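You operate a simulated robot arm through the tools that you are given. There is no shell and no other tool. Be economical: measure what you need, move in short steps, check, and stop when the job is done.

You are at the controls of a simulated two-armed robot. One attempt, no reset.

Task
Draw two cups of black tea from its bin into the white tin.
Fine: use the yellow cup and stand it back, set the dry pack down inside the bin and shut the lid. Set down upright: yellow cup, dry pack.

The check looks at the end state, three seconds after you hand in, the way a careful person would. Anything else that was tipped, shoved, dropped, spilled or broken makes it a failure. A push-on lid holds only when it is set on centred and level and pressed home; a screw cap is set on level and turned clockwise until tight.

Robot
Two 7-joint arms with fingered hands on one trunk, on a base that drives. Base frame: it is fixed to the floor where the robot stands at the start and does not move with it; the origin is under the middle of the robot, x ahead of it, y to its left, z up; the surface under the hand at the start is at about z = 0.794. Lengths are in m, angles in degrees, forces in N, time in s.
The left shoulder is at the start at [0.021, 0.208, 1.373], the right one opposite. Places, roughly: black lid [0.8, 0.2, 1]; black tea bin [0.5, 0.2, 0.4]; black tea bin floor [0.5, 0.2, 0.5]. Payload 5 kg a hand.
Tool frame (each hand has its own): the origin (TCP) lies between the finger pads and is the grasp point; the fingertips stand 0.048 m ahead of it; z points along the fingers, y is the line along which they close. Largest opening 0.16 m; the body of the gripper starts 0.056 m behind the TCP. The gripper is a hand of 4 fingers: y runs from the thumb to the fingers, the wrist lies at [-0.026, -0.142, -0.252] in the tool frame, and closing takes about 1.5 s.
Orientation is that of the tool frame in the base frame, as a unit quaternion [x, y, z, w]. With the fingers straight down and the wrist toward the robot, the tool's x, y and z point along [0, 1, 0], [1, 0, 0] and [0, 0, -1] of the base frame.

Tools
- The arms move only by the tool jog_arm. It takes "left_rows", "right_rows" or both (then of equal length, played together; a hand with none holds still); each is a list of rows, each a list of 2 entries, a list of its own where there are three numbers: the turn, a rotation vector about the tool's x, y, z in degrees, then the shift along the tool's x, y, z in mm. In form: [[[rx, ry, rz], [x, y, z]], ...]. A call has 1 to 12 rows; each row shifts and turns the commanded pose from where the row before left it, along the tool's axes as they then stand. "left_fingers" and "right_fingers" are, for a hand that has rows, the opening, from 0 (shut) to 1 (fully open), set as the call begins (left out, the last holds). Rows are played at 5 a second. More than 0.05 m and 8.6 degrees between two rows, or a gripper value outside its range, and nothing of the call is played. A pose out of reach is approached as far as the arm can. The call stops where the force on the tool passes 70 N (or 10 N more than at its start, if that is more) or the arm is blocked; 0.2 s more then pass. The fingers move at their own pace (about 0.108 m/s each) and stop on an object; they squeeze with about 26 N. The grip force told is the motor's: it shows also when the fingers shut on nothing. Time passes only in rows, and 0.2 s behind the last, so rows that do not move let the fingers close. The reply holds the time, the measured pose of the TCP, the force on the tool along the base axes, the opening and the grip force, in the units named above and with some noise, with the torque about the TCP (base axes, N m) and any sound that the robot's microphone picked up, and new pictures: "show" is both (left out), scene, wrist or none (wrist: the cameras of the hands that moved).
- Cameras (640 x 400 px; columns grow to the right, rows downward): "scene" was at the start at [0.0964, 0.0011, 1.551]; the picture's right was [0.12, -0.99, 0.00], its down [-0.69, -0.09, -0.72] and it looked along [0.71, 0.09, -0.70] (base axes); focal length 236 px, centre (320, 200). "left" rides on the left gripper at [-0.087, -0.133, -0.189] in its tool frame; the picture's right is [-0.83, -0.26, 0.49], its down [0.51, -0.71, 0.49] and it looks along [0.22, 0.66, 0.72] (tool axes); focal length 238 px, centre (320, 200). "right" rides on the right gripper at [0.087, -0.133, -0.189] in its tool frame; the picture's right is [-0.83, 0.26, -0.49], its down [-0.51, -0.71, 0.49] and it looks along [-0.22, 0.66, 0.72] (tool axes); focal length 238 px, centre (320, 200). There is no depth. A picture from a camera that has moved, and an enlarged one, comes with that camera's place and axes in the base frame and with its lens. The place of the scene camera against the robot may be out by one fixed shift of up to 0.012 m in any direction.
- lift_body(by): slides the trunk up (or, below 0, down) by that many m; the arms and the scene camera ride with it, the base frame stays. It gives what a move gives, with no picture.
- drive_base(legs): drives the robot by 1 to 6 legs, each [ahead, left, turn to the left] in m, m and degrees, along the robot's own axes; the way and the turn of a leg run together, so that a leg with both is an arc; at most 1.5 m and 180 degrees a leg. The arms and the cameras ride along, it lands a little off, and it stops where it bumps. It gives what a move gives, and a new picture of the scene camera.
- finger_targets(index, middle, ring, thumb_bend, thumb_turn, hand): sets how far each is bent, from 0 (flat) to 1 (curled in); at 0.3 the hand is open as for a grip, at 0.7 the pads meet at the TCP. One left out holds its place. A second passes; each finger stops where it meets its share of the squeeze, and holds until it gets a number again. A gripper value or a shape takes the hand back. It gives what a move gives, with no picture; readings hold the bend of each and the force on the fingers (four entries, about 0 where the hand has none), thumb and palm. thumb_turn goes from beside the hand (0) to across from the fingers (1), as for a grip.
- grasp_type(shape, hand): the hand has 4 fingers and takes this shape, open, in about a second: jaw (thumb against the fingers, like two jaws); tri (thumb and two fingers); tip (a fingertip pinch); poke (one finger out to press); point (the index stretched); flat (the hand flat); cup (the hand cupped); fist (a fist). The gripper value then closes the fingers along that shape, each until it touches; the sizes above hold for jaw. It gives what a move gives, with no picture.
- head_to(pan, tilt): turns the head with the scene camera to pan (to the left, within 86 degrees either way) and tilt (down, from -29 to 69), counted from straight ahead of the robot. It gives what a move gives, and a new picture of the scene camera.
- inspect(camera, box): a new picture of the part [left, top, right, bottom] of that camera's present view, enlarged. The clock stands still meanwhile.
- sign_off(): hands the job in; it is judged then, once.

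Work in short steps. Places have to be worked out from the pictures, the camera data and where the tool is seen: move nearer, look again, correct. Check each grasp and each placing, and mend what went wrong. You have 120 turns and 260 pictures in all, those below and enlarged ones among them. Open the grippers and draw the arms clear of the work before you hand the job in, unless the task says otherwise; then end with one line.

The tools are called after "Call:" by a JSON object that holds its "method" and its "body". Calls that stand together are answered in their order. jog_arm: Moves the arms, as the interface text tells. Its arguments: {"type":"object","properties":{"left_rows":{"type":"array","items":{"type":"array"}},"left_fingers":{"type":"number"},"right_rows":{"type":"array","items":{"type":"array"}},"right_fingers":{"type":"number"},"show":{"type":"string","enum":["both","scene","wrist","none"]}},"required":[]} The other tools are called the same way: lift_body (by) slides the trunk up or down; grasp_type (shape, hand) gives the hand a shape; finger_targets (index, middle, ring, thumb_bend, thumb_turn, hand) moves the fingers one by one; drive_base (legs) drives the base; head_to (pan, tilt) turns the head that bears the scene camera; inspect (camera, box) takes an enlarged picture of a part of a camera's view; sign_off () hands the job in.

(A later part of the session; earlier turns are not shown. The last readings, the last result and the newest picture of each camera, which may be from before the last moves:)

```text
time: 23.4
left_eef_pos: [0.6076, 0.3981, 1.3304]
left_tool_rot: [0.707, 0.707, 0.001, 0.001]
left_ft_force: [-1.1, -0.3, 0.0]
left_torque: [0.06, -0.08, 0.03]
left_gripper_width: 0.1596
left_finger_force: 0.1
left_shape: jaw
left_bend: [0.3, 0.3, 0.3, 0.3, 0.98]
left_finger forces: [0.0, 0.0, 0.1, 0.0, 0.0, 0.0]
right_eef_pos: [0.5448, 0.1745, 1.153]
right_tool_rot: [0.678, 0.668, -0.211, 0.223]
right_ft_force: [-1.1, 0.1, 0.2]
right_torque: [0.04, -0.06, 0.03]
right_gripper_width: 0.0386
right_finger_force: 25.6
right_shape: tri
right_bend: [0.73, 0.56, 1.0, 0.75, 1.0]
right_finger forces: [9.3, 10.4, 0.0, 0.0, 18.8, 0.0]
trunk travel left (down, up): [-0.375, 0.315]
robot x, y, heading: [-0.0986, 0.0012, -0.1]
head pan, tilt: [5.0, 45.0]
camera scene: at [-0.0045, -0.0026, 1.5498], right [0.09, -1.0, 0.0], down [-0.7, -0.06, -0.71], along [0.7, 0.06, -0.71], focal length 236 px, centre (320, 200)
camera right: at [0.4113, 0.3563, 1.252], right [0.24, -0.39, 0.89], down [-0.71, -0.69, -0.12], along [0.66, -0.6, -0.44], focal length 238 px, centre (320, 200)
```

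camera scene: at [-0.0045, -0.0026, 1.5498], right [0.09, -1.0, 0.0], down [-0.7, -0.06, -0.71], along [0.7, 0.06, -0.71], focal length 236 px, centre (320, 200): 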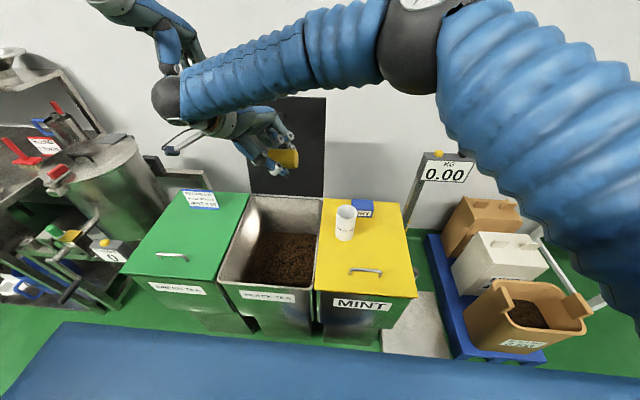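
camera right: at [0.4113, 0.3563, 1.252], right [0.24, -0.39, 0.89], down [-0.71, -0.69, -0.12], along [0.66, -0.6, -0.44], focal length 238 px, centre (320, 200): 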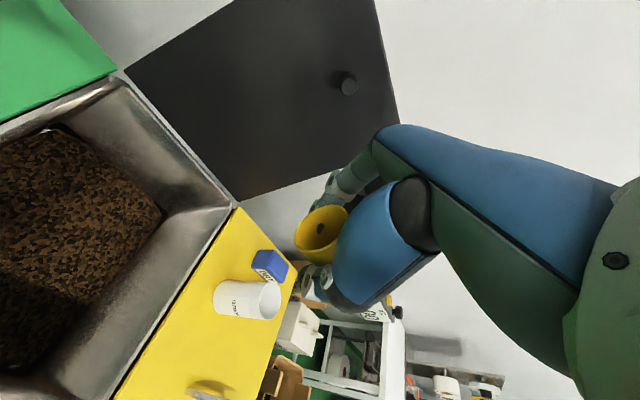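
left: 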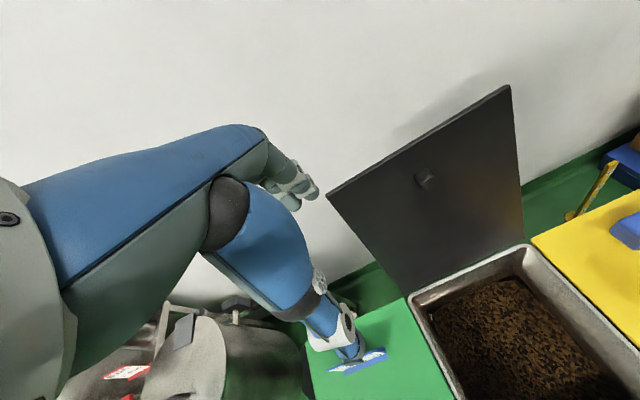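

Tilt of about 100° is reached, but the forearm comes across from the left. I yaw the heading to 135° to bring the forearm more from behind.

Call:
{"method": "jog_arm", "body": {"right_rows": [[[-4.5, 0, -6], [0, 0, 0]], [[-4.5, 0, -6], [0, 0, 0]], [[-4.5, 0, -6], [0, 0, 0]], [[-4.5, 0, -6], [0, 0, 0]], [[-4.5, 0, -6], [0, 0, 0]], [[-4.5, 0, -6], [0, 0, 0]], [[0, -8.4, 0], [0, 0, 0]], [[0, 0, 0], [0, 0, 0]]], "show": "both"}}

```text
time: 25.2
left_eef_pos: [0.61, 0.3963, 1.3317]
left_tool_rot: [0.708, 0.706, 0.0, 0.0]
left_ft_force: [0.3, -0.4, 0.5]
left_torque: [0.12, 0.12, 0.02]
left_gripper_width: 0.1597
left_finger_force: 0.1
left_shape: jaw
left_bend: [0.3, 0.3, 0.3, 0.3, 0.98]
left_finger forces: [0.0, 0.1, 0.0, 0.1, 0.1, 0.1]
right_eef_pos: [0.547, 0.1726, 1.151]
right_tool_rot: [0.361, 0.849, -0.136, 0.36]
right_ft_force: [0.7, -0.7, -0.2]
right_torque: [0.09, 0.06, 0.05]
right_gripper_width: 0.0387
right_finger_force: 26.0
right_shape: tri
right_bend: [0.73, 0.56, 1.0, 0.75, 1.0]
right_finger forces: [9.3, 10.4, 0.0, 0.0, 18.5, 0.0]
trunk travel left (down, up): [-0.375, 0.315]
robot x, y, heading: [-0.0974, -0.0005, 0.0]
head pan, tilt: [5.0, 45.0]
camera scene: at [-0.0017, -0.0038, 1.5495], right [0.09, -1.0, 0.0], down [-0.71, -0.06, -0.71], along [0.7, 0.06, -0.71], focal length 236 px, centre (320, 200)
camera right: at [0.314, 0.2174, 1.2187], right [0.34, -0.01, 0.94], down [-0.01, -1.0, -0.01], along [0.94, -0.01, -0.34], focal length 238 px, centre (320, 200)
```

scene: 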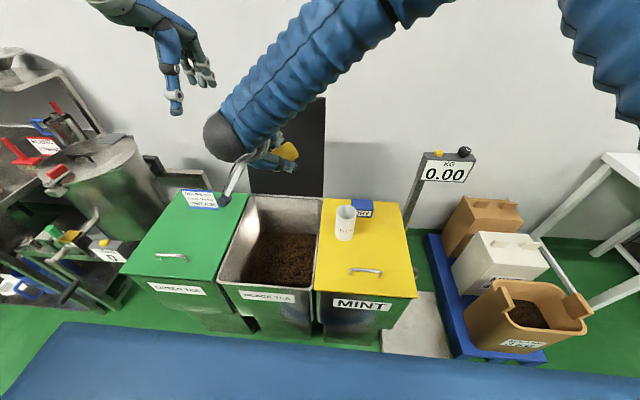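
right: 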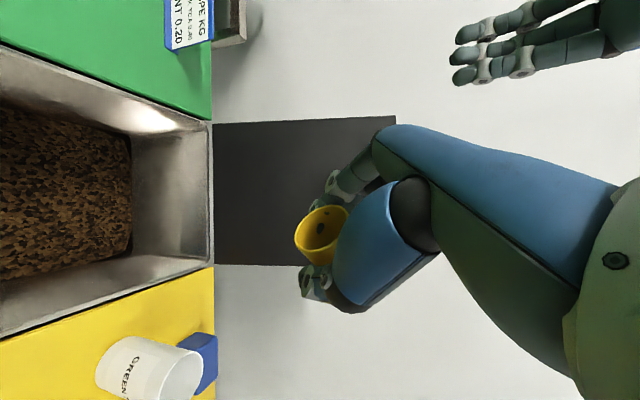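

Heading 135°, pitch 135° works well, with the forearm from behind and above. Now I unwind and bring the right hand back to the right side, level, so the left hand can take the tin.

Call:
{"method": "jog_arm", "body": {"right_rows": [[[0, 8.4, 0], [0, 0, 0]], [[0, 8.4, 0], [0, 0, 0]], [[0, 8.4, 0], [0, 0, 0]], [[0, 8.4, 0], [0, 0, 0]], [[0, 8.4, 0], [0, 0, 0]], [[0, 8.4, 0], [0, 0, 0]], [[-0.65, 0, 7.47], [0, 0, 0]], [[-0.65, 0, 7.47], [0, 0, 0]], [[-0.65, 0, 7.47], [0, 0, 0]], [[-0.65, 0, 7.47], [0, 0, 0]], [[-0.65, 0, 7.47], [0, 0, 0]], [[-0.65, 0, 7.47], [0, 0, 0]]], "show": "none"}}

Call:
{"method": "jog_arm", "body": {"right_rows": [[[0, 8.2, 0], [-40, 0, 0]], [[0, 8.2, 0], [-40, 0, 0]], [[0, 8.2, 0], [-35, 0, -18]], [[0, 8.2, 0], [-33, 0, -23]], [[0, 8.2, 0], [-29, 0, -28]], [[0, 8.2, 0], [-25, 0, -31]], [[0, 8.2, 0], [-20, 0, -35]], [[0, 0, 0], [-19, 0, -35]], [[0, 0, 0], [-19, 0, -35]], [[0, 0, 0], [0, 0, 0]]], "show": "scene"}}

```text
time: 27.8
left_eef_pos: [0.6069, 0.4003, 1.3316]
left_tool_rot: [0.707, 0.707, 0.0, 0.0]
left_ft_force: [0.2, 0.8, -0.4]
left_torque: [-0.04, -0.01, -0.05]
left_gripper_width: 0.1599
left_finger_force: 0.2
left_shape: jaw
left_bend: [0.3, 0.3, 0.3, 0.3, 0.98]
left_finger forces: [0.0, 0.0, 0.0, 0.0, 0.0, 0.1]
right_eef_pos: [0.5453, 0.1758, 1.1505]
right_tool_rot: [0.709, 0.703, 0.045, -0.031]
right_ft_force: [-0.6, 0.3, -0.2]
right_torque: [-0.04, -0.03, -0.02]
right_gripper_width: 0.0386
right_finger_force: 25.2
right_shape: tri
right_bend: [0.73, 0.56, 1.0, 0.75, 1.0]
right_finger forces: [9.1, 10.6, 0.1, 0.1, 18.5, 0.0]
trunk travel left (down, up): [-0.375, 0.315]
robot x, y, heading: [-0.1004, 0.0013, -0.2]
head pan, tilt: [5.0, 45.0]
```

```text
time: 30.0
left_eef_pos: [0.6078, 0.4003, 1.3296]
left_tool_rot: [0.707, 0.707, -0.001, 0.001]
left_ft_force: [0.7, 1.1, -0.8]
left_torque: [-0.11, 0.0, -0.04]
left_gripper_width: 0.1599
left_finger_force: 0.0
left_shape: jaw
left_bend: [0.3, 0.3, 0.3, 0.3, 0.98]
left_finger forces: [0.1, 0.0, 0.0, 0.0, 0.1, 0.0]
right_eef_pos: [0.5429, -0.1829, 1.1507]
right_tool_rot: [0.6, 0.603, 0.378, -0.366]
right_ft_force: [-0.1, -0.1, -0.3]
right_torque: [-0.07, 0.04, -0.01]
right_gripper_width: 0.0386
right_finger_force: 25.9
right_shape: tri
right_bend: [0.73, 0.56, 1.0, 0.76, 1.0]
right_finger forces: [9.0, 10.3, 0.1, 0.0, 18.1, 0.0]
trunk travel left (down, up): [-0.375, 0.315]
robot x, y, heading: [-0.0996, -0.0036, -0.1]
head pan, tilt: [5.0, 45.0]
camera scene: at [-0.0025, -0.0006, 1.5496], right [0.09, -1.0, 0.0], down [-0.7, -0.06, -0.71], along [0.7, 0.06, -0.71], focal length 236 px, centre (320, 200)
```

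scene: 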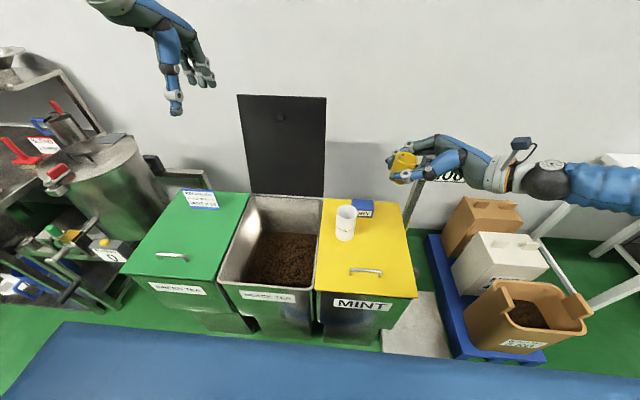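

I check the cup's attitude in the grip.

Call:
{"method": "inspect", "body": {"camera": "scene", "box": [360, 110, 520, 210]}}

Call:
{"method": "inspect", "body": {"camera": "right", "box": [220, 120, 460, 340]}}

```text
4.00 times, centred on (440, 160) of scene
camera zoom: at [-0.0025, -0.0006, 1.5496], right [0.09, -1.0, 0.0], down [-0.7, -0.06, -0.71], along [0.7, 0.06, -0.71], focal length 946 px, centre (-160, 360)
```

zoom: 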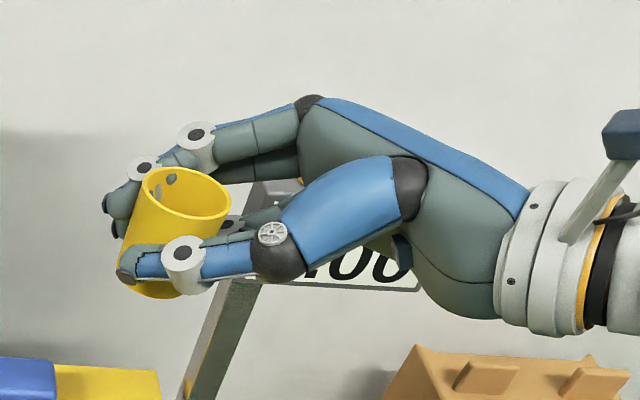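

```text
1.82 times, centred on (340, 230) of right
camera zoom: at [0.4069, -0.3118, 1.3099], right [0.26, -0.81, -0.53], down [-0.7, 0.22, -0.68], along [0.67, 0.55, -0.51], focal length 433 px, centre (284, 146)
```

zoom: 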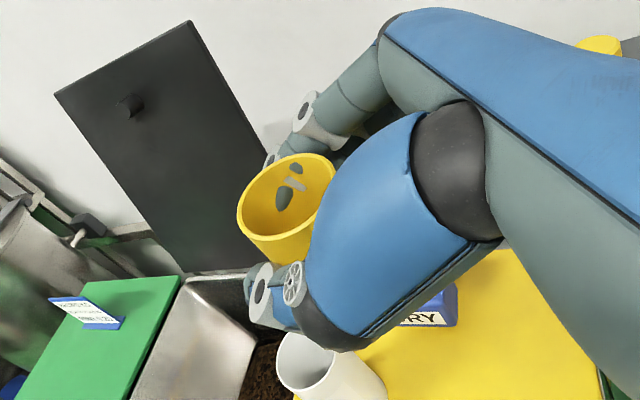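

The cup is upright in the grip. Now the left hand: I pitch it to point right (20° below horizontal) at height.

Call:
{"method": "jog_arm", "body": {"left_rows": [[[0, -7.8, 0], [0, 0, 0]], [[0, -7.8, 0], [0, 0, 0]], [[0, -7.8, 0], [0, 0, 0]], [[0, -7.8, 0], [0, 0, 0]], [[0, -7.8, 0], [0, 0, 0]], [[0, -7.8, 0], [0, 0, 0]], [[0, -7.8, 0], [0, 0, 0]], [[0, -7.8, 0], [0, 0, 0]], [[0, -7.8, 0], [0, 0, 0]], [[0, 0, 0], [40, -20, 0]], [[0, 0, 0], [40, -20, 0]], [[0, 0, 0], [40, -20, 0]]]}}

```text
time: 32.6
left_eef_pos: [0.5466, 0.4403, 1.2187]
left_tool_rot: [0.579, 0.577, -0.407, 0.408]
left_ft_force: [0.3, -0.4, 1.6]
left_torque: [0.18, 0.0, -0.05]
left_gripper_width: 0.1596
left_finger_force: 0.0
left_shape: jaw
left_bend: [0.3, 0.3, 0.3, 0.3, 0.98]
left_finger forces: [0.0, 0.0, 0.1, 0.1, 0.0, 0.1]
right_eef_pos: [0.5427, -0.182, 1.15]
right_tool_rot: [0.6, 0.602, 0.38, -0.365]
right_ft_force: [-0.1, 1.8, 0.1]
right_torque: [-0.09, 0.01, -0.05]
right_gripper_width: 0.0384
right_finger_force: 25.6
right_shape: tri
right_bend: [0.73, 0.56, 1.0, 0.76, 1.0]
right_finger forces: [9.0, 10.4, 0.0, 0.1, 18.1, 0.0]
trunk travel left (down, up): [-0.375, 0.315]
robot x, y, heading: [-0.0996, 0.0015, 0.3]
head pan, tilt: [5.0, 45.0]
camera scene: at [-0.0037, -0.0002, 1.5497], right [0.09, -1.0, 0.0], down [-0.7, -0.06, -0.71], along [0.7, 0.06, -0.71], focal length 236 px, centre (320, 200)
camera left: at [0.415, 0.5891, 1.3643], right [-0.26, -0.74, 0.62], down [-0.71, -0.29, -0.64], along [0.66, -0.61, -0.45], focal length 238 px, centre (320, 200)
```

scene: 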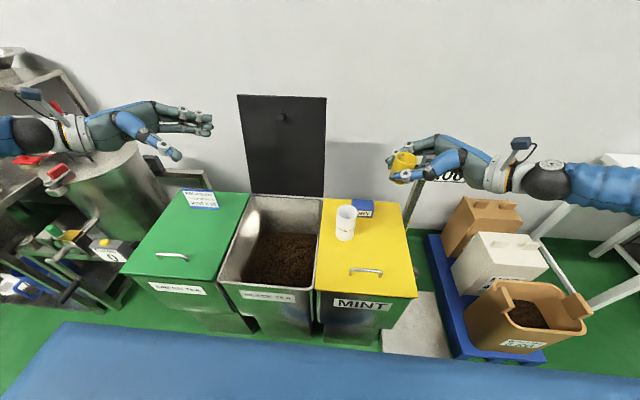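
left: 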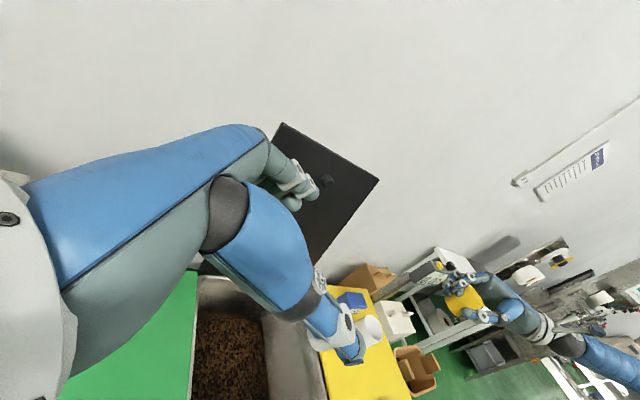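

Posture fine. I move the left hand to a stand-off left of the tin.

Call:
{"method": "jog_arm", "body": {"left_rows": [[[0, 0, 0], [15.3, 0, 45.8]], [[0, 0, 0], [15.3, 0, 45.8]], [[0, 0, 0], [15.3, 0, 45.8]], [[0, 0, 0], [15.3, 0, 45.8]], [[0, 0, 0], [15.3, 0, 45.8]], [[0, 0, 0], [15.3, 0, 45.8]], [[0, 0, 0], [15.3, 0, 45.8]], [[0, 0, 0], [15.3, 0, 45.8]], [[0, 0, 0], [15.3, 0, 45.8]], [[0, 0, 0], [0, 0, 0]]]}}

Call:
{"method": "inspect", "body": {"camera": "scene", "box": [230, 150, 430, 290]}}

Call:
{"method": "inspect", "body": {"camera": "left", "box": [240, 200, 480, 400]}}

```text
time: 34.8
left_eef_pos: [0.5483, 0.1, 0.9479]
left_tool_rot: [0.578, 0.579, -0.406, 0.407]
left_ft_force: [0.3, 0.0, 0.6]
left_torque: [-0.02, 0.0, 0.02]
left_gripper_width: 0.1598
left_finger_force: 0.2
left_shape: jaw
left_bend: [0.3, 0.3, 0.3, 0.3, 0.98]
left_finger forces: [0.1, 0.0, 0.0, 0.0, 0.0, 0.0]
right_eef_pos: [0.5431, -0.1822, 1.151]
right_tool_rot: [0.6, 0.602, 0.379, -0.366]
right_ft_force: [-1.0, 0.1, 0.7]
right_torque: [-0.01, 0.01, -0.03]
right_gripper_width: 0.0385
right_finger_force: 26.1
right_shape: tri
right_bend: [0.73, 0.56, 1.0, 0.76, 1.0]
right_finger forces: [8.9, 10.3, 0.0, 0.1, 18.1, 0.1]
trunk travel left (down, up): [-0.375, 0.315]
robot x, y, heading: [-0.101, 0.0013, -0.0]
head pan, tilt: [5.0, 45.0]
camera scene: at [-0.0035, -0.0012, 1.5497], right [0.09, -1.0, 0.0], down [-0.7, -0.06, -0.71], along [0.7, 0.06, -0.71], focal length 236 px, centre (320, 200)
camera left: at [0.4157, 0.2486, 1.0943], right [-0.26, -0.74, 0.62], down [-0.71, -0.29, -0.64], along [0.66, -0.61, -0.45], focal length 238 px, centre (320, 200)
```

scene: 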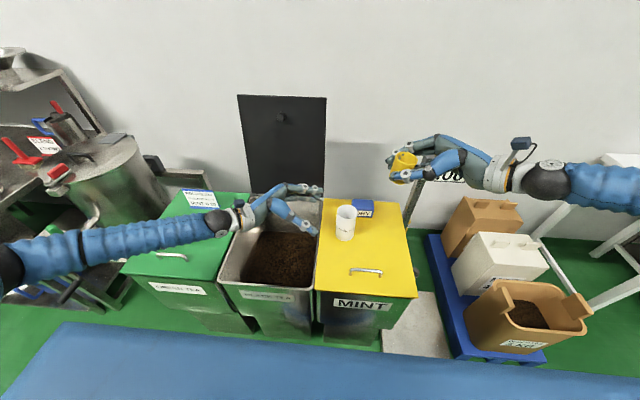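
left: 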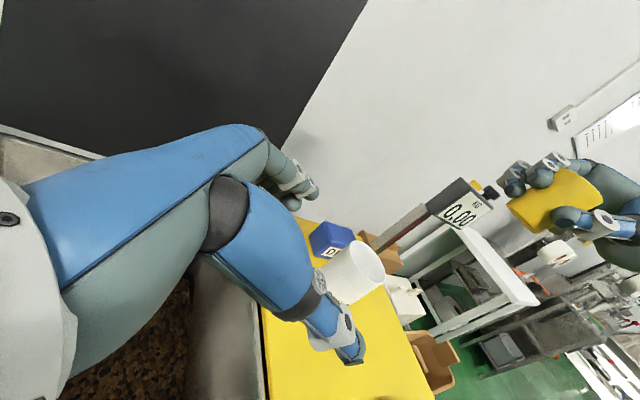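

```text
2.86 times, centred on (330, 220) of scene
camera zoom: at [-0.0035, -0.0012, 1.5497], right [0.09, -1.0, 0.0], down [-0.7, -0.06, -0.71], along [0.7, 0.06, -0.71], focal length 676 px, centre (291, 143)
```

zoom: 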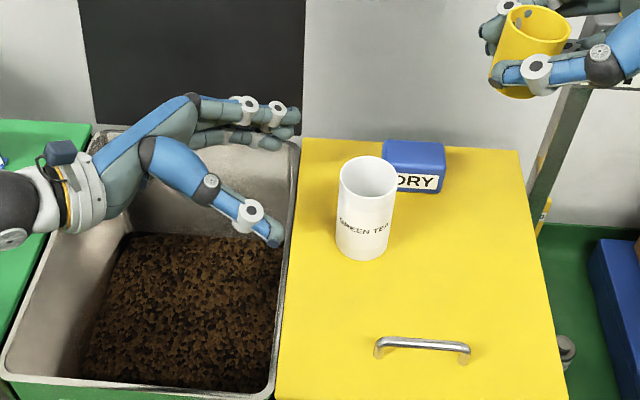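

```text
2.00 times, centred on (360, 300) of left
camera zoom: at [0.4157, 0.2486, 1.0943], right [-0.26, -0.74, 0.62], down [-0.71, -0.29, -0.64], along [0.66, -0.61, -0.45], focal length 477 px, centre (240, 0)
```

zoom: 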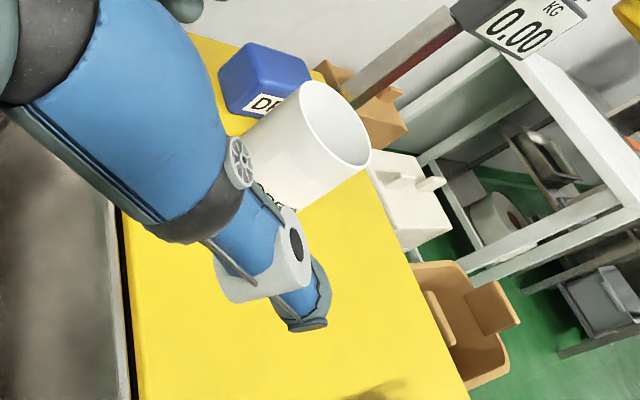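

The tin stands at about (0.562, -0.05). I lower and advance the left hand around it.

Call:
{"method": "jog_arm", "body": {"left_rows": [[[0, 0, 0], [3.5, 2.8, 33.2]], [[0, 0, 0], [3.5, 2.8, 33.2]], [[0, 0, 0], [3.5, 2.8, 33.2]], [[0, 0, 0], [3.5, 2.8, 33.2]], [[0, 0, 0], [3.5, 2.8, 25]], [[0, 0, 0], [0, 0, 0]]], "show": "wrist"}}

Call:
{"method": "inspect", "body": {"camera": "scene", "box": [230, 150, 430, 290]}}

```text
time: 36.2
left_eef_pos: [0.5614, -0.0432, 0.877]
left_tool_rot: [0.579, 0.579, -0.406, 0.406]
left_ft_force: [0.3, -0.4, 0.0]
left_torque: [0.03, 0.0, 0.04]
left_gripper_width: 0.1596
left_finger_force: 0.0
left_shape: jaw
left_bend: [0.3, 0.3, 0.3, 0.3, 0.98]
left_finger forces: [0.0, 0.1, 0.0, 0.0, 0.0, 0.0]
right_eef_pos: [0.5434, -0.1836, 1.1499]
right_tool_rot: [0.6, 0.603, 0.379, -0.365]
right_ft_force: [0.0, -0.1, -0.6]
right_torque: [-0.03, -0.01, -0.05]
right_gripper_width: 0.0386
right_finger_force: 26.3
right_shape: tri
right_bend: [0.73, 0.56, 1.0, 0.76, 1.0]
right_finger forces: [9.0, 10.3, 0.0, 0.0, 18.0, 0.1]
trunk travel left (down, up): [-0.375, 0.315]
robot x, y, heading: [-0.0989, 0.0, 0.1]
head pan, tilt: [5.0, 45.0]
camera left: at [0.4285, 0.1055, 1.0247], right [-0.26, -0.74, 0.62], down [-0.71, -0.29, -0.64], along [0.66, -0.61, -0.45], focal length 238 px, centre (320, 200)
```

left: 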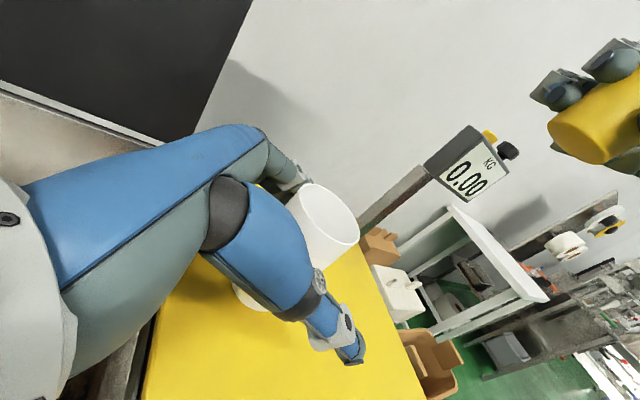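

```text
2.86 times, centred on (330, 220) of scene
camera zoom: at [-0.0033, -0.0016, 1.5497], right [0.09, -1.0, 0.0], down [-0.7, -0.06, -0.71], along [0.7, 0.06, -0.71], focal length 676 px, centre (291, 143)
```

zoom: 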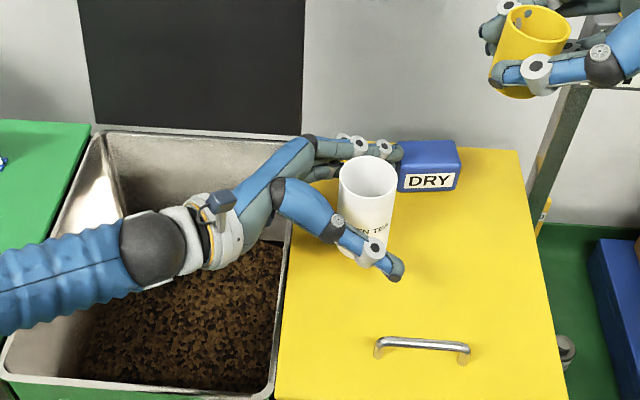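

The fingers straddle the tin; they nudged the pack a little sideways (it is to be moved anyway). I close the left hand on the tin.

Call:
{"method": "jog_arm", "body": {"left_rows": [[[0, 0, 0], [0, 0, 0]], [[0, 0, 0], [0, 0, 0]], [[0, 0, 0], [0, 0, 0]], [[0, 0, 0], [0, 0, 0]], [[0, 0, 0], [0, 0, 0]], [[0, 0, 0], [0, 0, 0]], [[0, 0, 0], [0, 0, 0]], [[0, 0, 0], [0, 0, 0]]], "left_fingers": 0, "show": "wrist"}}

Call:
{"method": "inspect", "body": {"camera": "scene", "box": [230, 150, 430, 290]}}

```text
time: 38.0
left_eef_pos: [0.5616, -0.0436, 0.8787]
left_tool_rot: [0.579, 0.578, -0.406, 0.407]
left_ft_force: [-0.1, -0.1, -0.6]
left_torque: [-0.01, -0.04, 0.0]
left_gripper_width: 0.0455
left_finger_force: 26.2
left_shape: jaw
left_bend: [0.73, 0.58, 0.51, 0.75, 1.0]
left_finger forces: [15.0, 4.6, 2.7, 0.0, 23.8, 0.0]
right_eef_pos: [0.5428, -0.1831, 1.1497]
right_tool_rot: [0.6, 0.602, 0.379, -0.366]
right_ft_force: [1.0, -0.1, -0.1]
right_torque: [-0.02, 0.0, 0.01]
right_gripper_width: 0.0386
right_finger_force: 26.0
right_shape: tri
right_bend: [0.73, 0.56, 1.0, 0.76, 1.0]
right_finger forces: [9.1, 10.3, 0.1, 0.1, 18.0, 0.0]
trunk travel left (down, up): [-0.375, 0.315]
robot x, y, heading: [-0.1007, -0.0006, -0.1]
head pan, tilt: [5.0, 45.0]
camera left: at [0.4286, 0.1052, 1.0248], right [-0.26, -0.74, 0.62], down [-0.71, -0.29, -0.64], along [0.66, -0.61, -0.45], focal length 238 px, centre (320, 200)
```

left: 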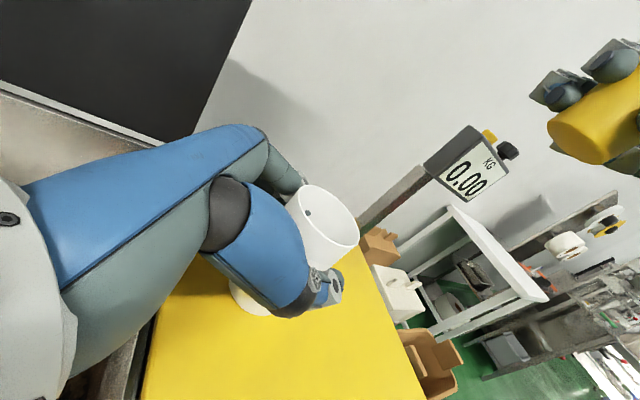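

```text
2.86 times, centred on (330, 220) of scene
camera zoom: at [-0.003, -0.0021, 1.5496], right [0.09, -1.0, 0.0], down [-0.7, -0.06, -0.71], along [0.7, 0.06, -0.71], focal length 676 px, centre (291, 143)
```

zoom: 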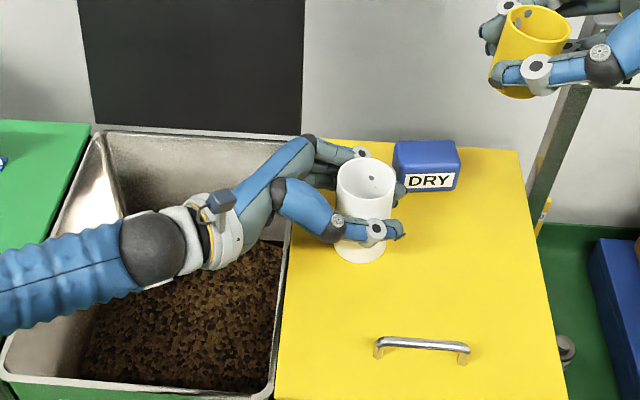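

The tin is gripped. I lift it and carry it to a holding spot over the left part of the bin.

Call:
{"method": "jog_arm", "body": {"left_rows": [[[0, 0, 0], [-41, 0, -15]], [[0, 0, 0], [-41, 0, -15]], [[0, 0, 0], [-41, 0, -15]], [[0, 0, 0], [15.8, 0, -43.5]], [[0, 0, 0], [15.8, 0, -43.5]], [[0, 0, 0], [15.8, 0, -43.5]], [[0, 0, 0], [15.8, 0, -43.5]], [[0, 0, 0], [15.8, 0, -43.5]], [[0, 0, 0], [15.8, 0, -43.5]], [[0, 0, 0], [15.8, 0, -43.5]], [[0, 0, 0], [15.8, 0, -43.5]], [[0, 0, 0], [0, 0, 0]]]}}

Call:
{"method": "inspect", "body": {"camera": "scene", "box": [160, 100, 420, 290]}}

```text
time: 40.6
left_eef_pos: [0.5608, 0.3269, 1.0083]
left_tool_rot: [0.579, 0.579, -0.407, 0.406]
left_ft_force: [0.6, 0.8, -0.2]
left_torque: [0.02, -0.01, 0.02]
left_gripper_width: 0.0456
left_finger_force: 26.0
left_shape: jaw
left_bend: [0.73, 0.58, 0.51, 0.76, 1.0]
left_finger forces: [14.6, 4.3, 2.9, 0.0, 23.5, 0.0]
right_eef_pos: [0.5426, -0.184, 1.151]
right_tool_rot: [0.6, 0.603, 0.378, -0.366]
right_ft_force: [-0.1, -1.3, -0.7]
right_torque: [0.03, 0.0, 0.04]
right_gripper_width: 0.0386
right_finger_force: 26.1
right_shape: tri
right_bend: [0.73, 0.56, 1.0, 0.76, 1.0]
right_finger forces: [8.9, 10.3, 0.1, 0.0, 18.1, 0.1]
trunk travel left (down, up): [-0.375, 0.315]
robot x, y, heading: [-0.0994, -0.0045, -0.1]
head pan, tilt: [5.0, 45.0]
camera scene: at [-0.0029, -0.0029, 1.5496], right [0.09, -1.0, 0.0], down [-0.7, -0.06, -0.71], along [0.7, 0.06, -0.71], focal length 236 px, centre (320, 200)
camera left: at [0.4293, 0.4754, 1.1555], right [-0.26, -0.74, 0.62], down [-0.71, -0.29, -0.64], along [0.66, -0.61, -0.45], focal length 238 px, centre (320, 200)
```

scene: 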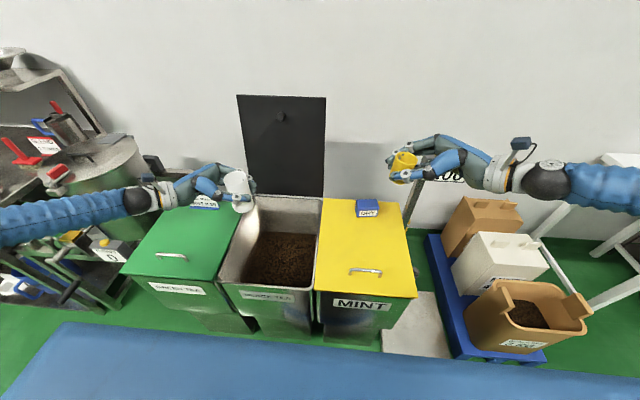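
left: 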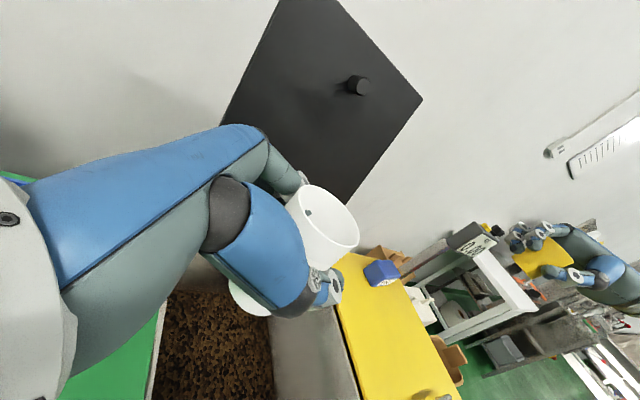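

```text
2.11 times, centred on (290, 195) of scene
camera zoom: at [-0.0029, -0.0029, 1.5496], right [0.09, -1.0, 0.0], down [-0.7, -0.06, -0.71], along [0.7, 0.06, -0.71], focal length 498 px, centre (383, 210)
```

zoom: 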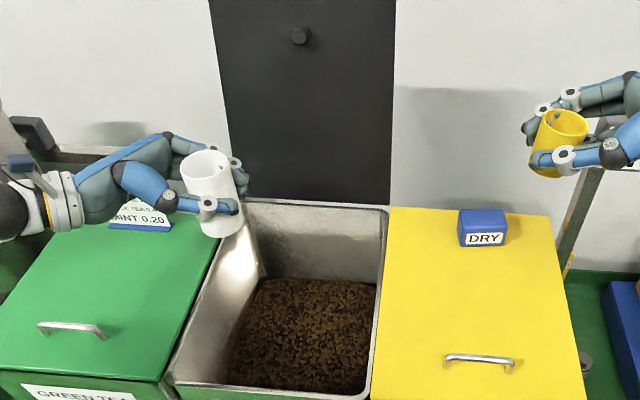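

The tin is held level at (0.56, 0.33). Now the right hand carries the empty cup over the bin and pitches down for scooping.

Call:
{"method": "jog_arm", "body": {"right_rows": [[[0, 0, 0], [19.7, 0, 39.4]], [[0, 0, 0], [19.7, 0, 39.4]], [[0, 0, 0], [19.7, 0, 39.4]], [[0, 0, 0], [19.7, 0, 39.4]], [[0, 0, 0], [19.7, 0, 39.4]], [[0, 0, 0], [19.7, 0, 39.4]], [[0, 0, 0], [19.7, 0, 39.4]], [[0, -8.4, 0], [0, 0, 0]], [[0, -8.4, 0], [0, 0, 0]], [[0, -8.4, 0], [0, 0, 0]], [[0, -8.4, 0], [0, 0, 0]], [[0, -8.4, 0], [0, 0, 0]]], "show": "none"}}

Call:
{"method": "jog_arm", "body": {"right_rows": [[[0, -8.4, 0], [0, 0, 0]], [[0, -8.4, 0], [0, 0, 0]], [[0, -8.4, 0], [0, 0, 0]], [[0, -8.4, 0], [0, 0, 0]], [[0, -8.4, 0], [0, 0, 0]], [[-2.4, 0, -6.5], [0, 0, 0]], [[-2.4, 0, -6.5], [0, 0, 0]], [[-2.4, 0, -6.5], [0, 0, 0]], [[0, 0, 0], [0, 0, 0]]]}}

```text
time: 43.2
left_eef_pos: [0.5605, 0.3303, 1.0079]
left_tool_rot: [0.577, 0.579, -0.407, 0.408]
left_ft_force: [-0.5, 1.5, -0.6]
left_torque: [-0.13, -0.05, 0.04]
left_gripper_width: 0.0457
left_finger_force: 26.2
left_shape: jaw
left_bend: [0.73, 0.58, 0.51, 0.76, 1.0]
left_finger forces: [14.6, 4.3, 2.7, 0.1, 23.3, 0.0]
right_eef_pos: [0.5442, 0.1287, 1.1518]
right_tool_rot: [0.696, 0.694, 0.138, -0.124]
right_ft_force: [-0.8, 1.5, -0.2]
right_torque: [-0.13, -0.09, -0.09]
right_gripper_width: 0.0384
right_finger_force: 25.9
right_shape: tri
right_bend: [0.73, 0.56, 1.0, 0.76, 1.0]
right_finger forces: [9.0, 10.2, 0.0, 0.1, 18.0, 0.0]
trunk travel left (down, up): [-0.375, 0.315]
robot x, y, heading: [-0.096, -0.0012, 0.1]
head pan, tilt: [5.0, 45.0]
```

```text
time: 45.2
left_eef_pos: [0.5617, 0.328, 1.0086]
left_tool_rot: [0.578, 0.578, -0.407, 0.407]
left_ft_force: [-0.4, 0.0, -0.5]
left_torque: [-0.03, 0.03, -0.02]
left_gripper_width: 0.0456
left_finger_force: 26.2
left_shape: jaw
left_bend: [0.73, 0.58, 0.51, 0.76, 1.0]
left_finger forces: [14.6, 4.3, 2.7, 0.0, 23.4, 0.0]
right_eef_pos: [0.5445, 0.1259, 1.1511]
right_tool_rot: [0.562, 0.807, -0.097, 0.154]
right_ft_force: [-0.4, 0.8, 0.5]
right_torque: [-0.05, 0.02, 0.01]
right_gripper_width: 0.0382
right_finger_force: 25.9
right_shape: tri
right_bend: [0.73, 0.56, 1.0, 0.76, 1.0]
right_finger forces: [9.5, 10.2, 0.0, 0.0, 17.9, 0.0]
trunk travel left (down, up): [-0.375, 0.315]
robot x, y, heading: [-0.1005, -0.0028, 0.0]
head pan, tilt: [5.0, 45.0]
camera scene: at [-0.003, -0.0007, 1.5496], right [0.09, -1.0, 0.0], down [-0.7, -0.06, -0.71], along [0.7, 0.06, -0.71], focal length 236 px, centre (320, 200)
camera right: at [0.3667, 0.2189, 1.2943], right [0.44, -0.48, 0.76], down [-0.43, -0.85, -0.29], along [0.78, -0.2, -0.59], focal length 238 px, centre (320, 200)
```

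scene: 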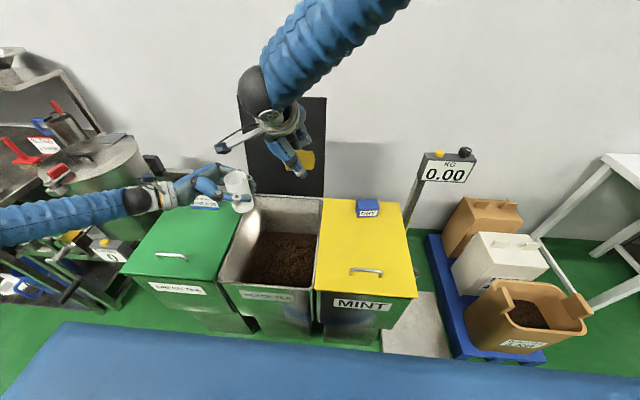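
right: 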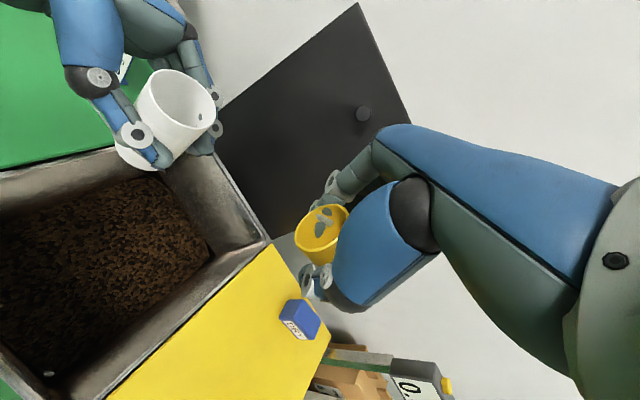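

Posture is good. I descend into the bin mouth, with the cup facing left and toward the robot, and check clearances.

Call:
{"method": "jog_arm", "body": {"right_rows": [[[0, 0, 0], [15.6, 7.8, 41.7]], [[0, 0, 0], [15.6, 7.8, 41.7]], [[0, 0, 0], [15.6, 7.8, 41.7]], [[0, 0, 0], [15.6, 7.8, 41.7]], [[0, 0, 0], [15.6, 7.8, 41.7]], [[0, 0, 0], [15.6, 7.8, 41.7]], [[0, 0, 0], [15.6, 7.8, 41.7]], [[0, 0, 0], [15.6, 7.8, 41.7]], [[0, 0, 0], [15.6, 7.8, 41.7]], [[0, 0, 0], [0, 0, 0]]]}}

Call:
{"method": "inspect", "body": {"camera": "scene", "box": [190, 130, 370, 310]}}

```text
time: 47.4
left_eef_pos: [0.5609, 0.3277, 1.0093]
left_tool_rot: [0.578, 0.578, -0.406, 0.407]
left_ft_force: [-0.7, 0.5, -0.6]
left_torque: [0.0, 0.0, 0.05]
left_gripper_width: 0.0456
left_finger_force: 26.1
left_shape: jaw
left_bend: [0.73, 0.58, 0.51, 0.76, 1.0]
left_finger forces: [14.6, 4.2, 2.7, 0.0, 23.4, 0.0]
right_eef_pos: [0.6161, 0.151, 0.7523]
right_tool_rot: [0.562, 0.807, -0.097, 0.153]
right_ft_force: [-0.3, -0.4, 0.3]
right_torque: [-0.01, -0.03, 0.0]
right_gripper_width: 0.038
right_finger_force: 25.7
right_shape: tri
right_bend: [0.73, 0.56, 1.0, 0.76, 1.0]
right_finger forces: [9.5, 10.1, 0.1, 0.0, 17.7, 0.0]
trunk travel left (down, up): [-0.375, 0.315]
robot x, y, heading: [-0.1008, -0.0021, 0.1]
head pan, tilt: [5.0, 45.0]
camera scene: at [-0.0036, -0.0016, 1.5497], right [0.09, -1.0, 0.0], down [-0.7, -0.06, -0.71], along [0.7, 0.06, -0.71], focal length 236 px, centre (320, 200)
camera right: at [0.4377, 0.2423, 0.8963], right [0.44, -0.48, 0.76], down [-0.43, -0.85, -0.29], along [0.78, -0.2, -0.59], focal length 238 px, centre (320, 200)
```

scene: 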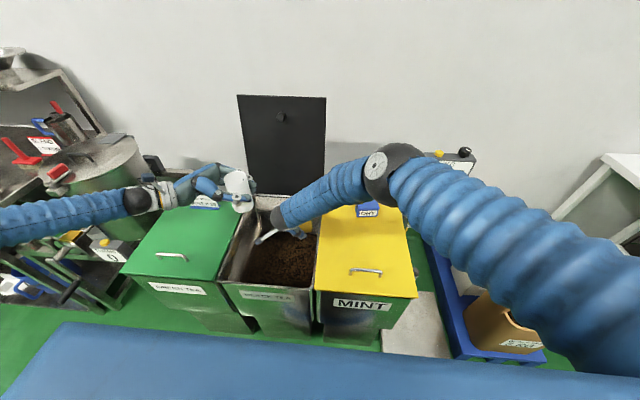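
right: 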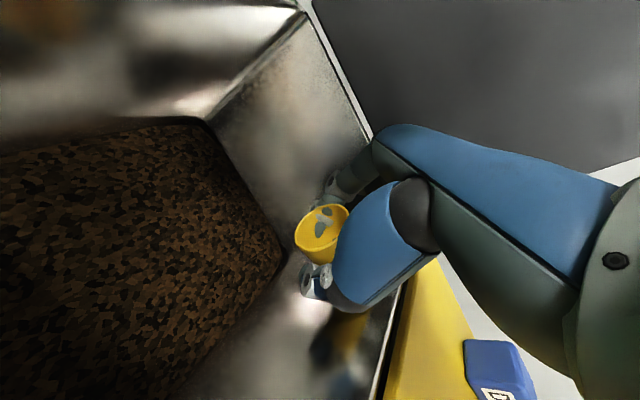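

```text
2.22 times, centred on (280, 220) of scene
camera zoom: at [-0.0036, -0.0016, 1.5497], right [0.09, -1.0, 0.0], down [-0.7, -0.06, -0.71], along [0.7, 0.06, -0.71], focal length 525 px, centre (409, 156)
```

zoom: 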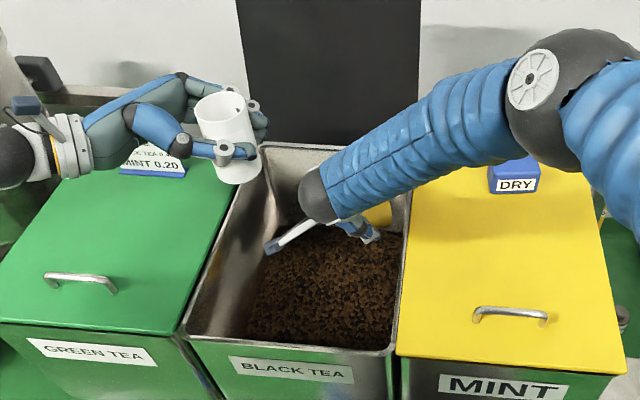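

Clear so far. I lower further to just above the tea and check the elbow.

Call:
{"method": "jog_arm", "body": {"right_rows": [[[0, 0, 0], [11.5, 0, 30]], [[0, 0, 0], [11.5, 0, 30]], [[0, 0, 0], [11.5, 0, 30]], [[0, 0, 0], [11.5, 0, 30]], [[0, 0, 0], [0, 0, 0]]]}}

Call:
{"method": "inspect", "body": {"camera": "scene", "box": [190, 130, 450, 310]}}

```text
time: 48.6
left_eef_pos: [0.5619, 0.3268, 1.0087]
left_tool_rot: [0.579, 0.578, -0.406, 0.406]
left_ft_force: [0.6, -0.2, -0.8]
left_torque: [-0.01, -0.01, 0.02]
left_gripper_width: 0.0456
left_finger_force: 25.8
left_shape: jaw
left_bend: [0.73, 0.58, 0.51, 0.76, 1.0]
left_finger forces: [14.6, 4.1, 2.7, 0.0, 23.4, 0.0]
right_eef_pos: [0.6216, 0.147, 0.6344]
right_tool_rot: [0.562, 0.807, -0.097, 0.154]
right_ft_force: [0.4, 0.1, -0.4]
right_torque: [0.02, 0.01, 0.02]
right_gripper_width: 0.038
right_finger_force: 26.0
right_shape: tri
right_bend: [0.73, 0.56, 1.0, 0.76, 1.0]
right_finger forces: [9.9, 9.9, 0.0, 0.1, 17.8, 0.1]
right hand out of reach, approached as far as the arm can: row 4
trunk travel left (down, up): [-0.375, 0.315]
robot x, y, heading: [-0.0993, 0.0006, -0.3]
head pan, tilt: [5.0, 45.0]
camera scene: at [-0.0027, -0.0017, 1.5497], right [0.09, -1.0, 0.0], down [-0.7, -0.06, -0.71], along [0.7, 0.06, -0.71], focal length 236 px, centre (320, 200)
camera right: at [0.4431, 0.2403, 0.7774], right [0.44, -0.48, 0.76], down [-0.44, -0.85, -0.29], along [0.78, -0.2, -0.59], focal length 238 px, centre (320, 200)
```

scene: 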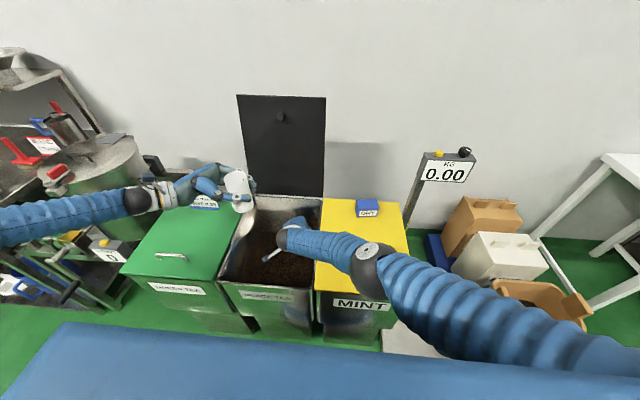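
right: 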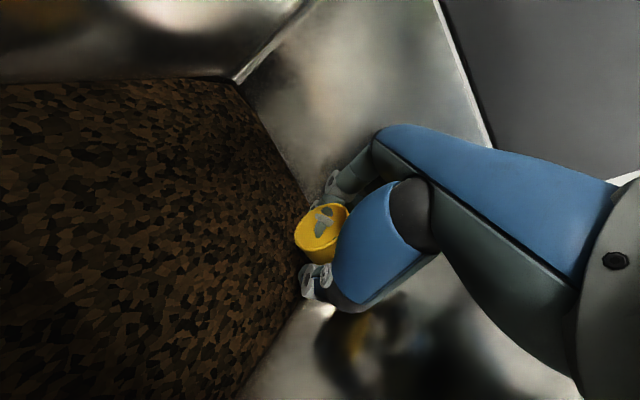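

```text
2.22 times, centred on (320, 220) of scene
camera zoom: at [-0.0027, -0.0017, 1.5497], right [0.09, -1.0, 0.0], down [-0.7, -0.06, -0.71], along [0.7, 0.06, -0.71], focal length 525 px, centre (320, 156)
```

zoom: 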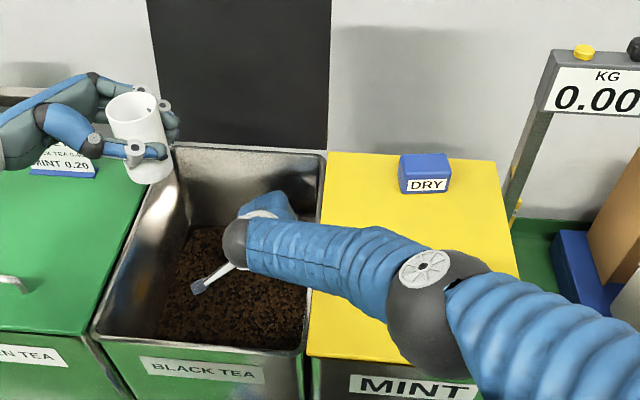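

Forearm and elbow appear to clear the rim by a few centimetres. I lower the cup into the tea in small steps, watching the force.

Call:
{"method": "jog_arm", "body": {"right_rows": [[[0, 0, 0], [5.4, 0, 14]], [[0, 0, 0], [5.4, 0, 14]], [[0, 0, 0], [5.4, 0, 14]], [[0, 0, 0], [0, 0, 0]]]}}

Call:
{"method": "inspect", "body": {"camera": "right", "box": [200, 120, 480, 330]}}

```text
time: 49.6
left_eef_pos: [0.5621, 0.3278, 1.0083]
left_tool_rot: [0.579, 0.578, -0.407, 0.407]
left_ft_force: [-0.2, -0.1, -0.1]
left_torque: [0.01, -0.02, -0.03]
left_gripper_width: 0.0454
left_finger_force: 26.2
left_shape: jaw
left_bend: [0.73, 0.58, 0.51, 0.76, 1.0]
left_finger forces: [14.5, 4.2, 2.6, 0.0, 23.4, 0.0]
right_eef_pos: [0.6199, 0.1496, 0.6352]
right_tool_rot: [0.562, 0.807, -0.097, 0.154]
right_ft_force: [0.1, 0.1, -0.1]
right_torque: [-0.01, 0.01, 0.0]
right_gripper_width: 0.0377
right_finger_force: 26.1
right_shape: tri
right_bend: [0.73, 0.56, 1.0, 0.76, 1.0]
right_finger forces: [9.9, 9.9, 0.0, 0.1, 17.9, 0.1]
right hand out of reach, approached as far as the arm can: row 1, 2, 3
trunk travel left (down, up): [-0.375, 0.315]
robot x, y, heading: [-0.0964, -0.0004, -0.1]
head pan, tilt: [5.0, 45.0]
camera scene: at [-0.003, -0.0014, 1.5496], right [0.09, -1.0, 0.0], down [-0.7, -0.06, -0.71], along [0.7, 0.06, -0.71], focal length 236 px, centre (320, 200)
camera right: at [0.4423, 0.2423, 0.7784], right [0.44, -0.48, 0.76], down [-0.44, -0.85, -0.29], along [0.78, -0.2, -0.59], focal length 238 px, centre (320, 200)
```

scene: 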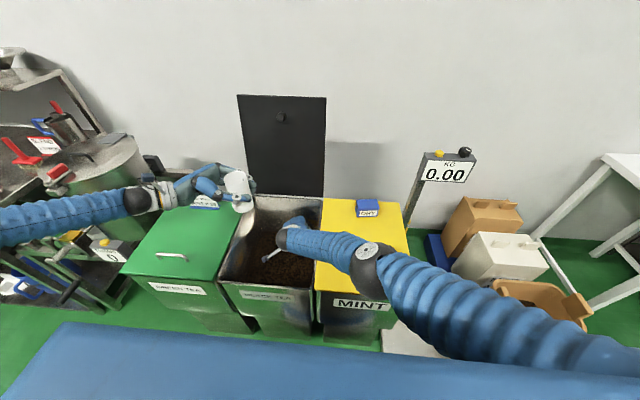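
right: 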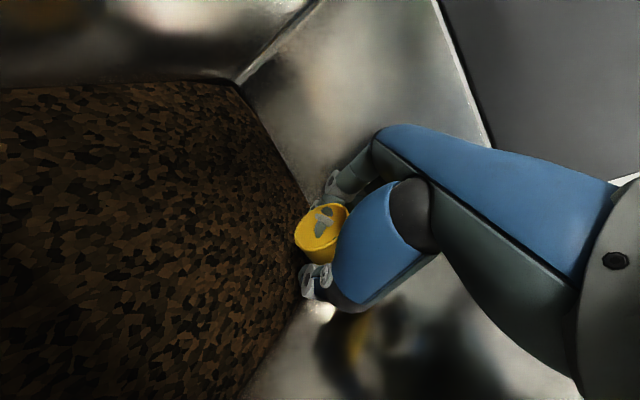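

```text
1.90 times, centred on (340, 225) of right
camera zoom: at [0.4423, 0.2423, 0.7784], right [0.44, -0.48, 0.76], down [-0.44, -0.85, -0.29], along [0.78, -0.2, -0.59], focal length 454 px, centre (282, 152)
```

zoom: 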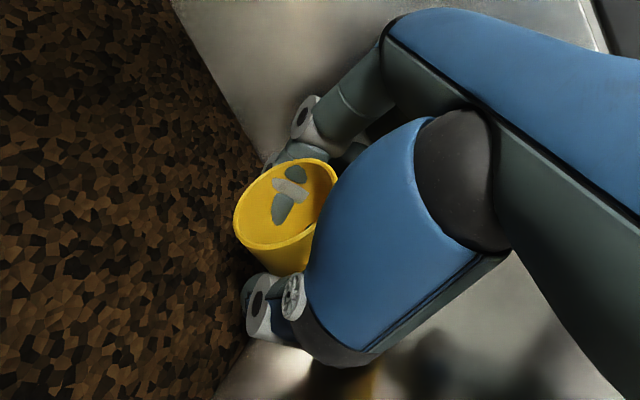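

The arm reaches its limit here, so I take back those rows and lower the trunk by 5 cm instead.

Call:
{"method": "jog_arm", "body": {"right_rows": [[[0, 0, 0], [-16.2, 0, -42]]], "show": "none"}}

Call:
{"method": "lift_body", "body": {"by": -0.045}}

Call:
{"method": "inspect", "body": {"camera": "scene", "box": [190, 130, 450, 310]}}

Call:
{"method": "inspect", "body": {"camera": "right", "box": [200, 120, 480, 330]}}

```text
time: 50.0
left_eef_pos: [0.5609, 0.3261, 1.0103]
left_tool_rot: [0.579, 0.578, -0.406, 0.407]
left_ft_force: [-0.4, -0.8, -0.9]
left_torque: [0.03, -0.02, -0.03]
left_gripper_width: 0.0453
left_finger_force: 25.8
left_shape: jaw
left_bend: [0.73, 0.58, 0.51, 0.76, 1.0]
left_finger forces: [14.5, 4.2, 2.7, 0.0, 23.5, 0.1]
right_eef_pos: [0.6168, 0.1511, 0.6781]
right_tool_rot: [0.562, 0.807, -0.098, 0.151]
right_ft_force: [-3.4, -0.2, -3.1]
right_torque: [-0.02, -0.38, 0.07]
right_gripper_width: 0.0379
right_finger_force: 25.9
right_shape: tri
right_bend: [0.73, 0.56, 1.0, 0.76, 1.0]
right_finger forces: [9.6, 9.7, 0.0, 0.0, 17.2, 0.1]
trunk travel left (down, up): [-0.375, 0.315]
robot x, y, heading: [-0.0964, -0.0001, -0.0]
head pan, tilt: [5.0, 45.0]
```

```text
time: 50.8
left_eef_pos: [0.5626, 0.3278, 0.9646]
left_tool_rot: [0.578, 0.579, -0.407, 0.406]
left_ft_force: [-1.0, -0.4, 0.2]
left_torque: [0.04, 0.01, 0.0]
left_gripper_width: 0.0457
left_finger_force: 26.3
left_shape: jaw
left_bend: [0.73, 0.58, 0.51, 0.76, 1.0]
left_finger forces: [14.6, 4.3, 2.8, 0.0, 23.3, 0.0]
right_eef_pos: [0.6196, 0.1502, 0.635]
right_tool_rot: [0.563, 0.807, -0.097, 0.153]
right_ft_force: [0.0, -1.0, 0.1]
right_torque: [0.02, -0.02, -0.02]
right_gripper_width: 0.0379
right_finger_force: 25.6
right_shape: tri
right_bend: [0.73, 0.56, 1.0, 0.76, 1.0]
right_finger forces: [9.6, 9.8, 0.1, 0.0, 17.3, 0.0]
trunk travel left (down, up): [-0.33, 0.36]
robot x, y, heading: [-0.0983, -0.0003, 0.1]
head pan, tilt: [5.0, 45.0]
```

```text
2.22 times, centred on (320, 220) of scene
camera zoom: at [-0.0033, -0.0018, 1.5048], right [0.09, -1.0, 0.0], down [-0.7, -0.06, -0.71], along [0.7, 0.06, -0.71], focal length 525 px, centre (320, 156)
```

zoom: 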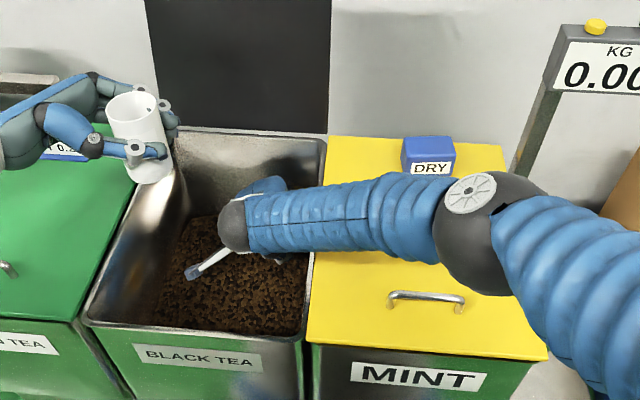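

```text
1.90 times, centred on (340, 225) of right
camera zoom: at [0.4407, 0.2419, 0.7783], right [0.44, -0.48, 0.76], down [-0.43, -0.85, -0.29], along [0.78, -0.2, -0.59], focal length 454 px, centre (282, 152)
```

zoom: 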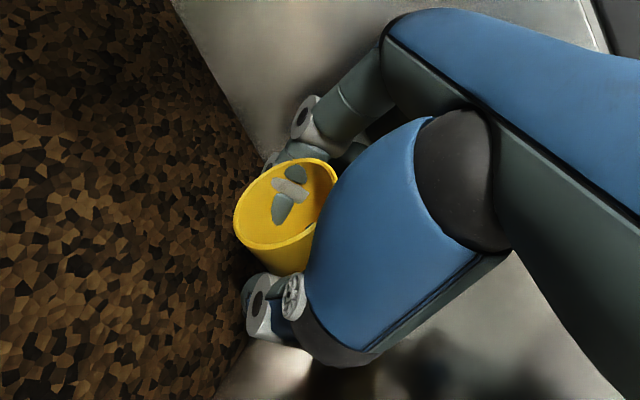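

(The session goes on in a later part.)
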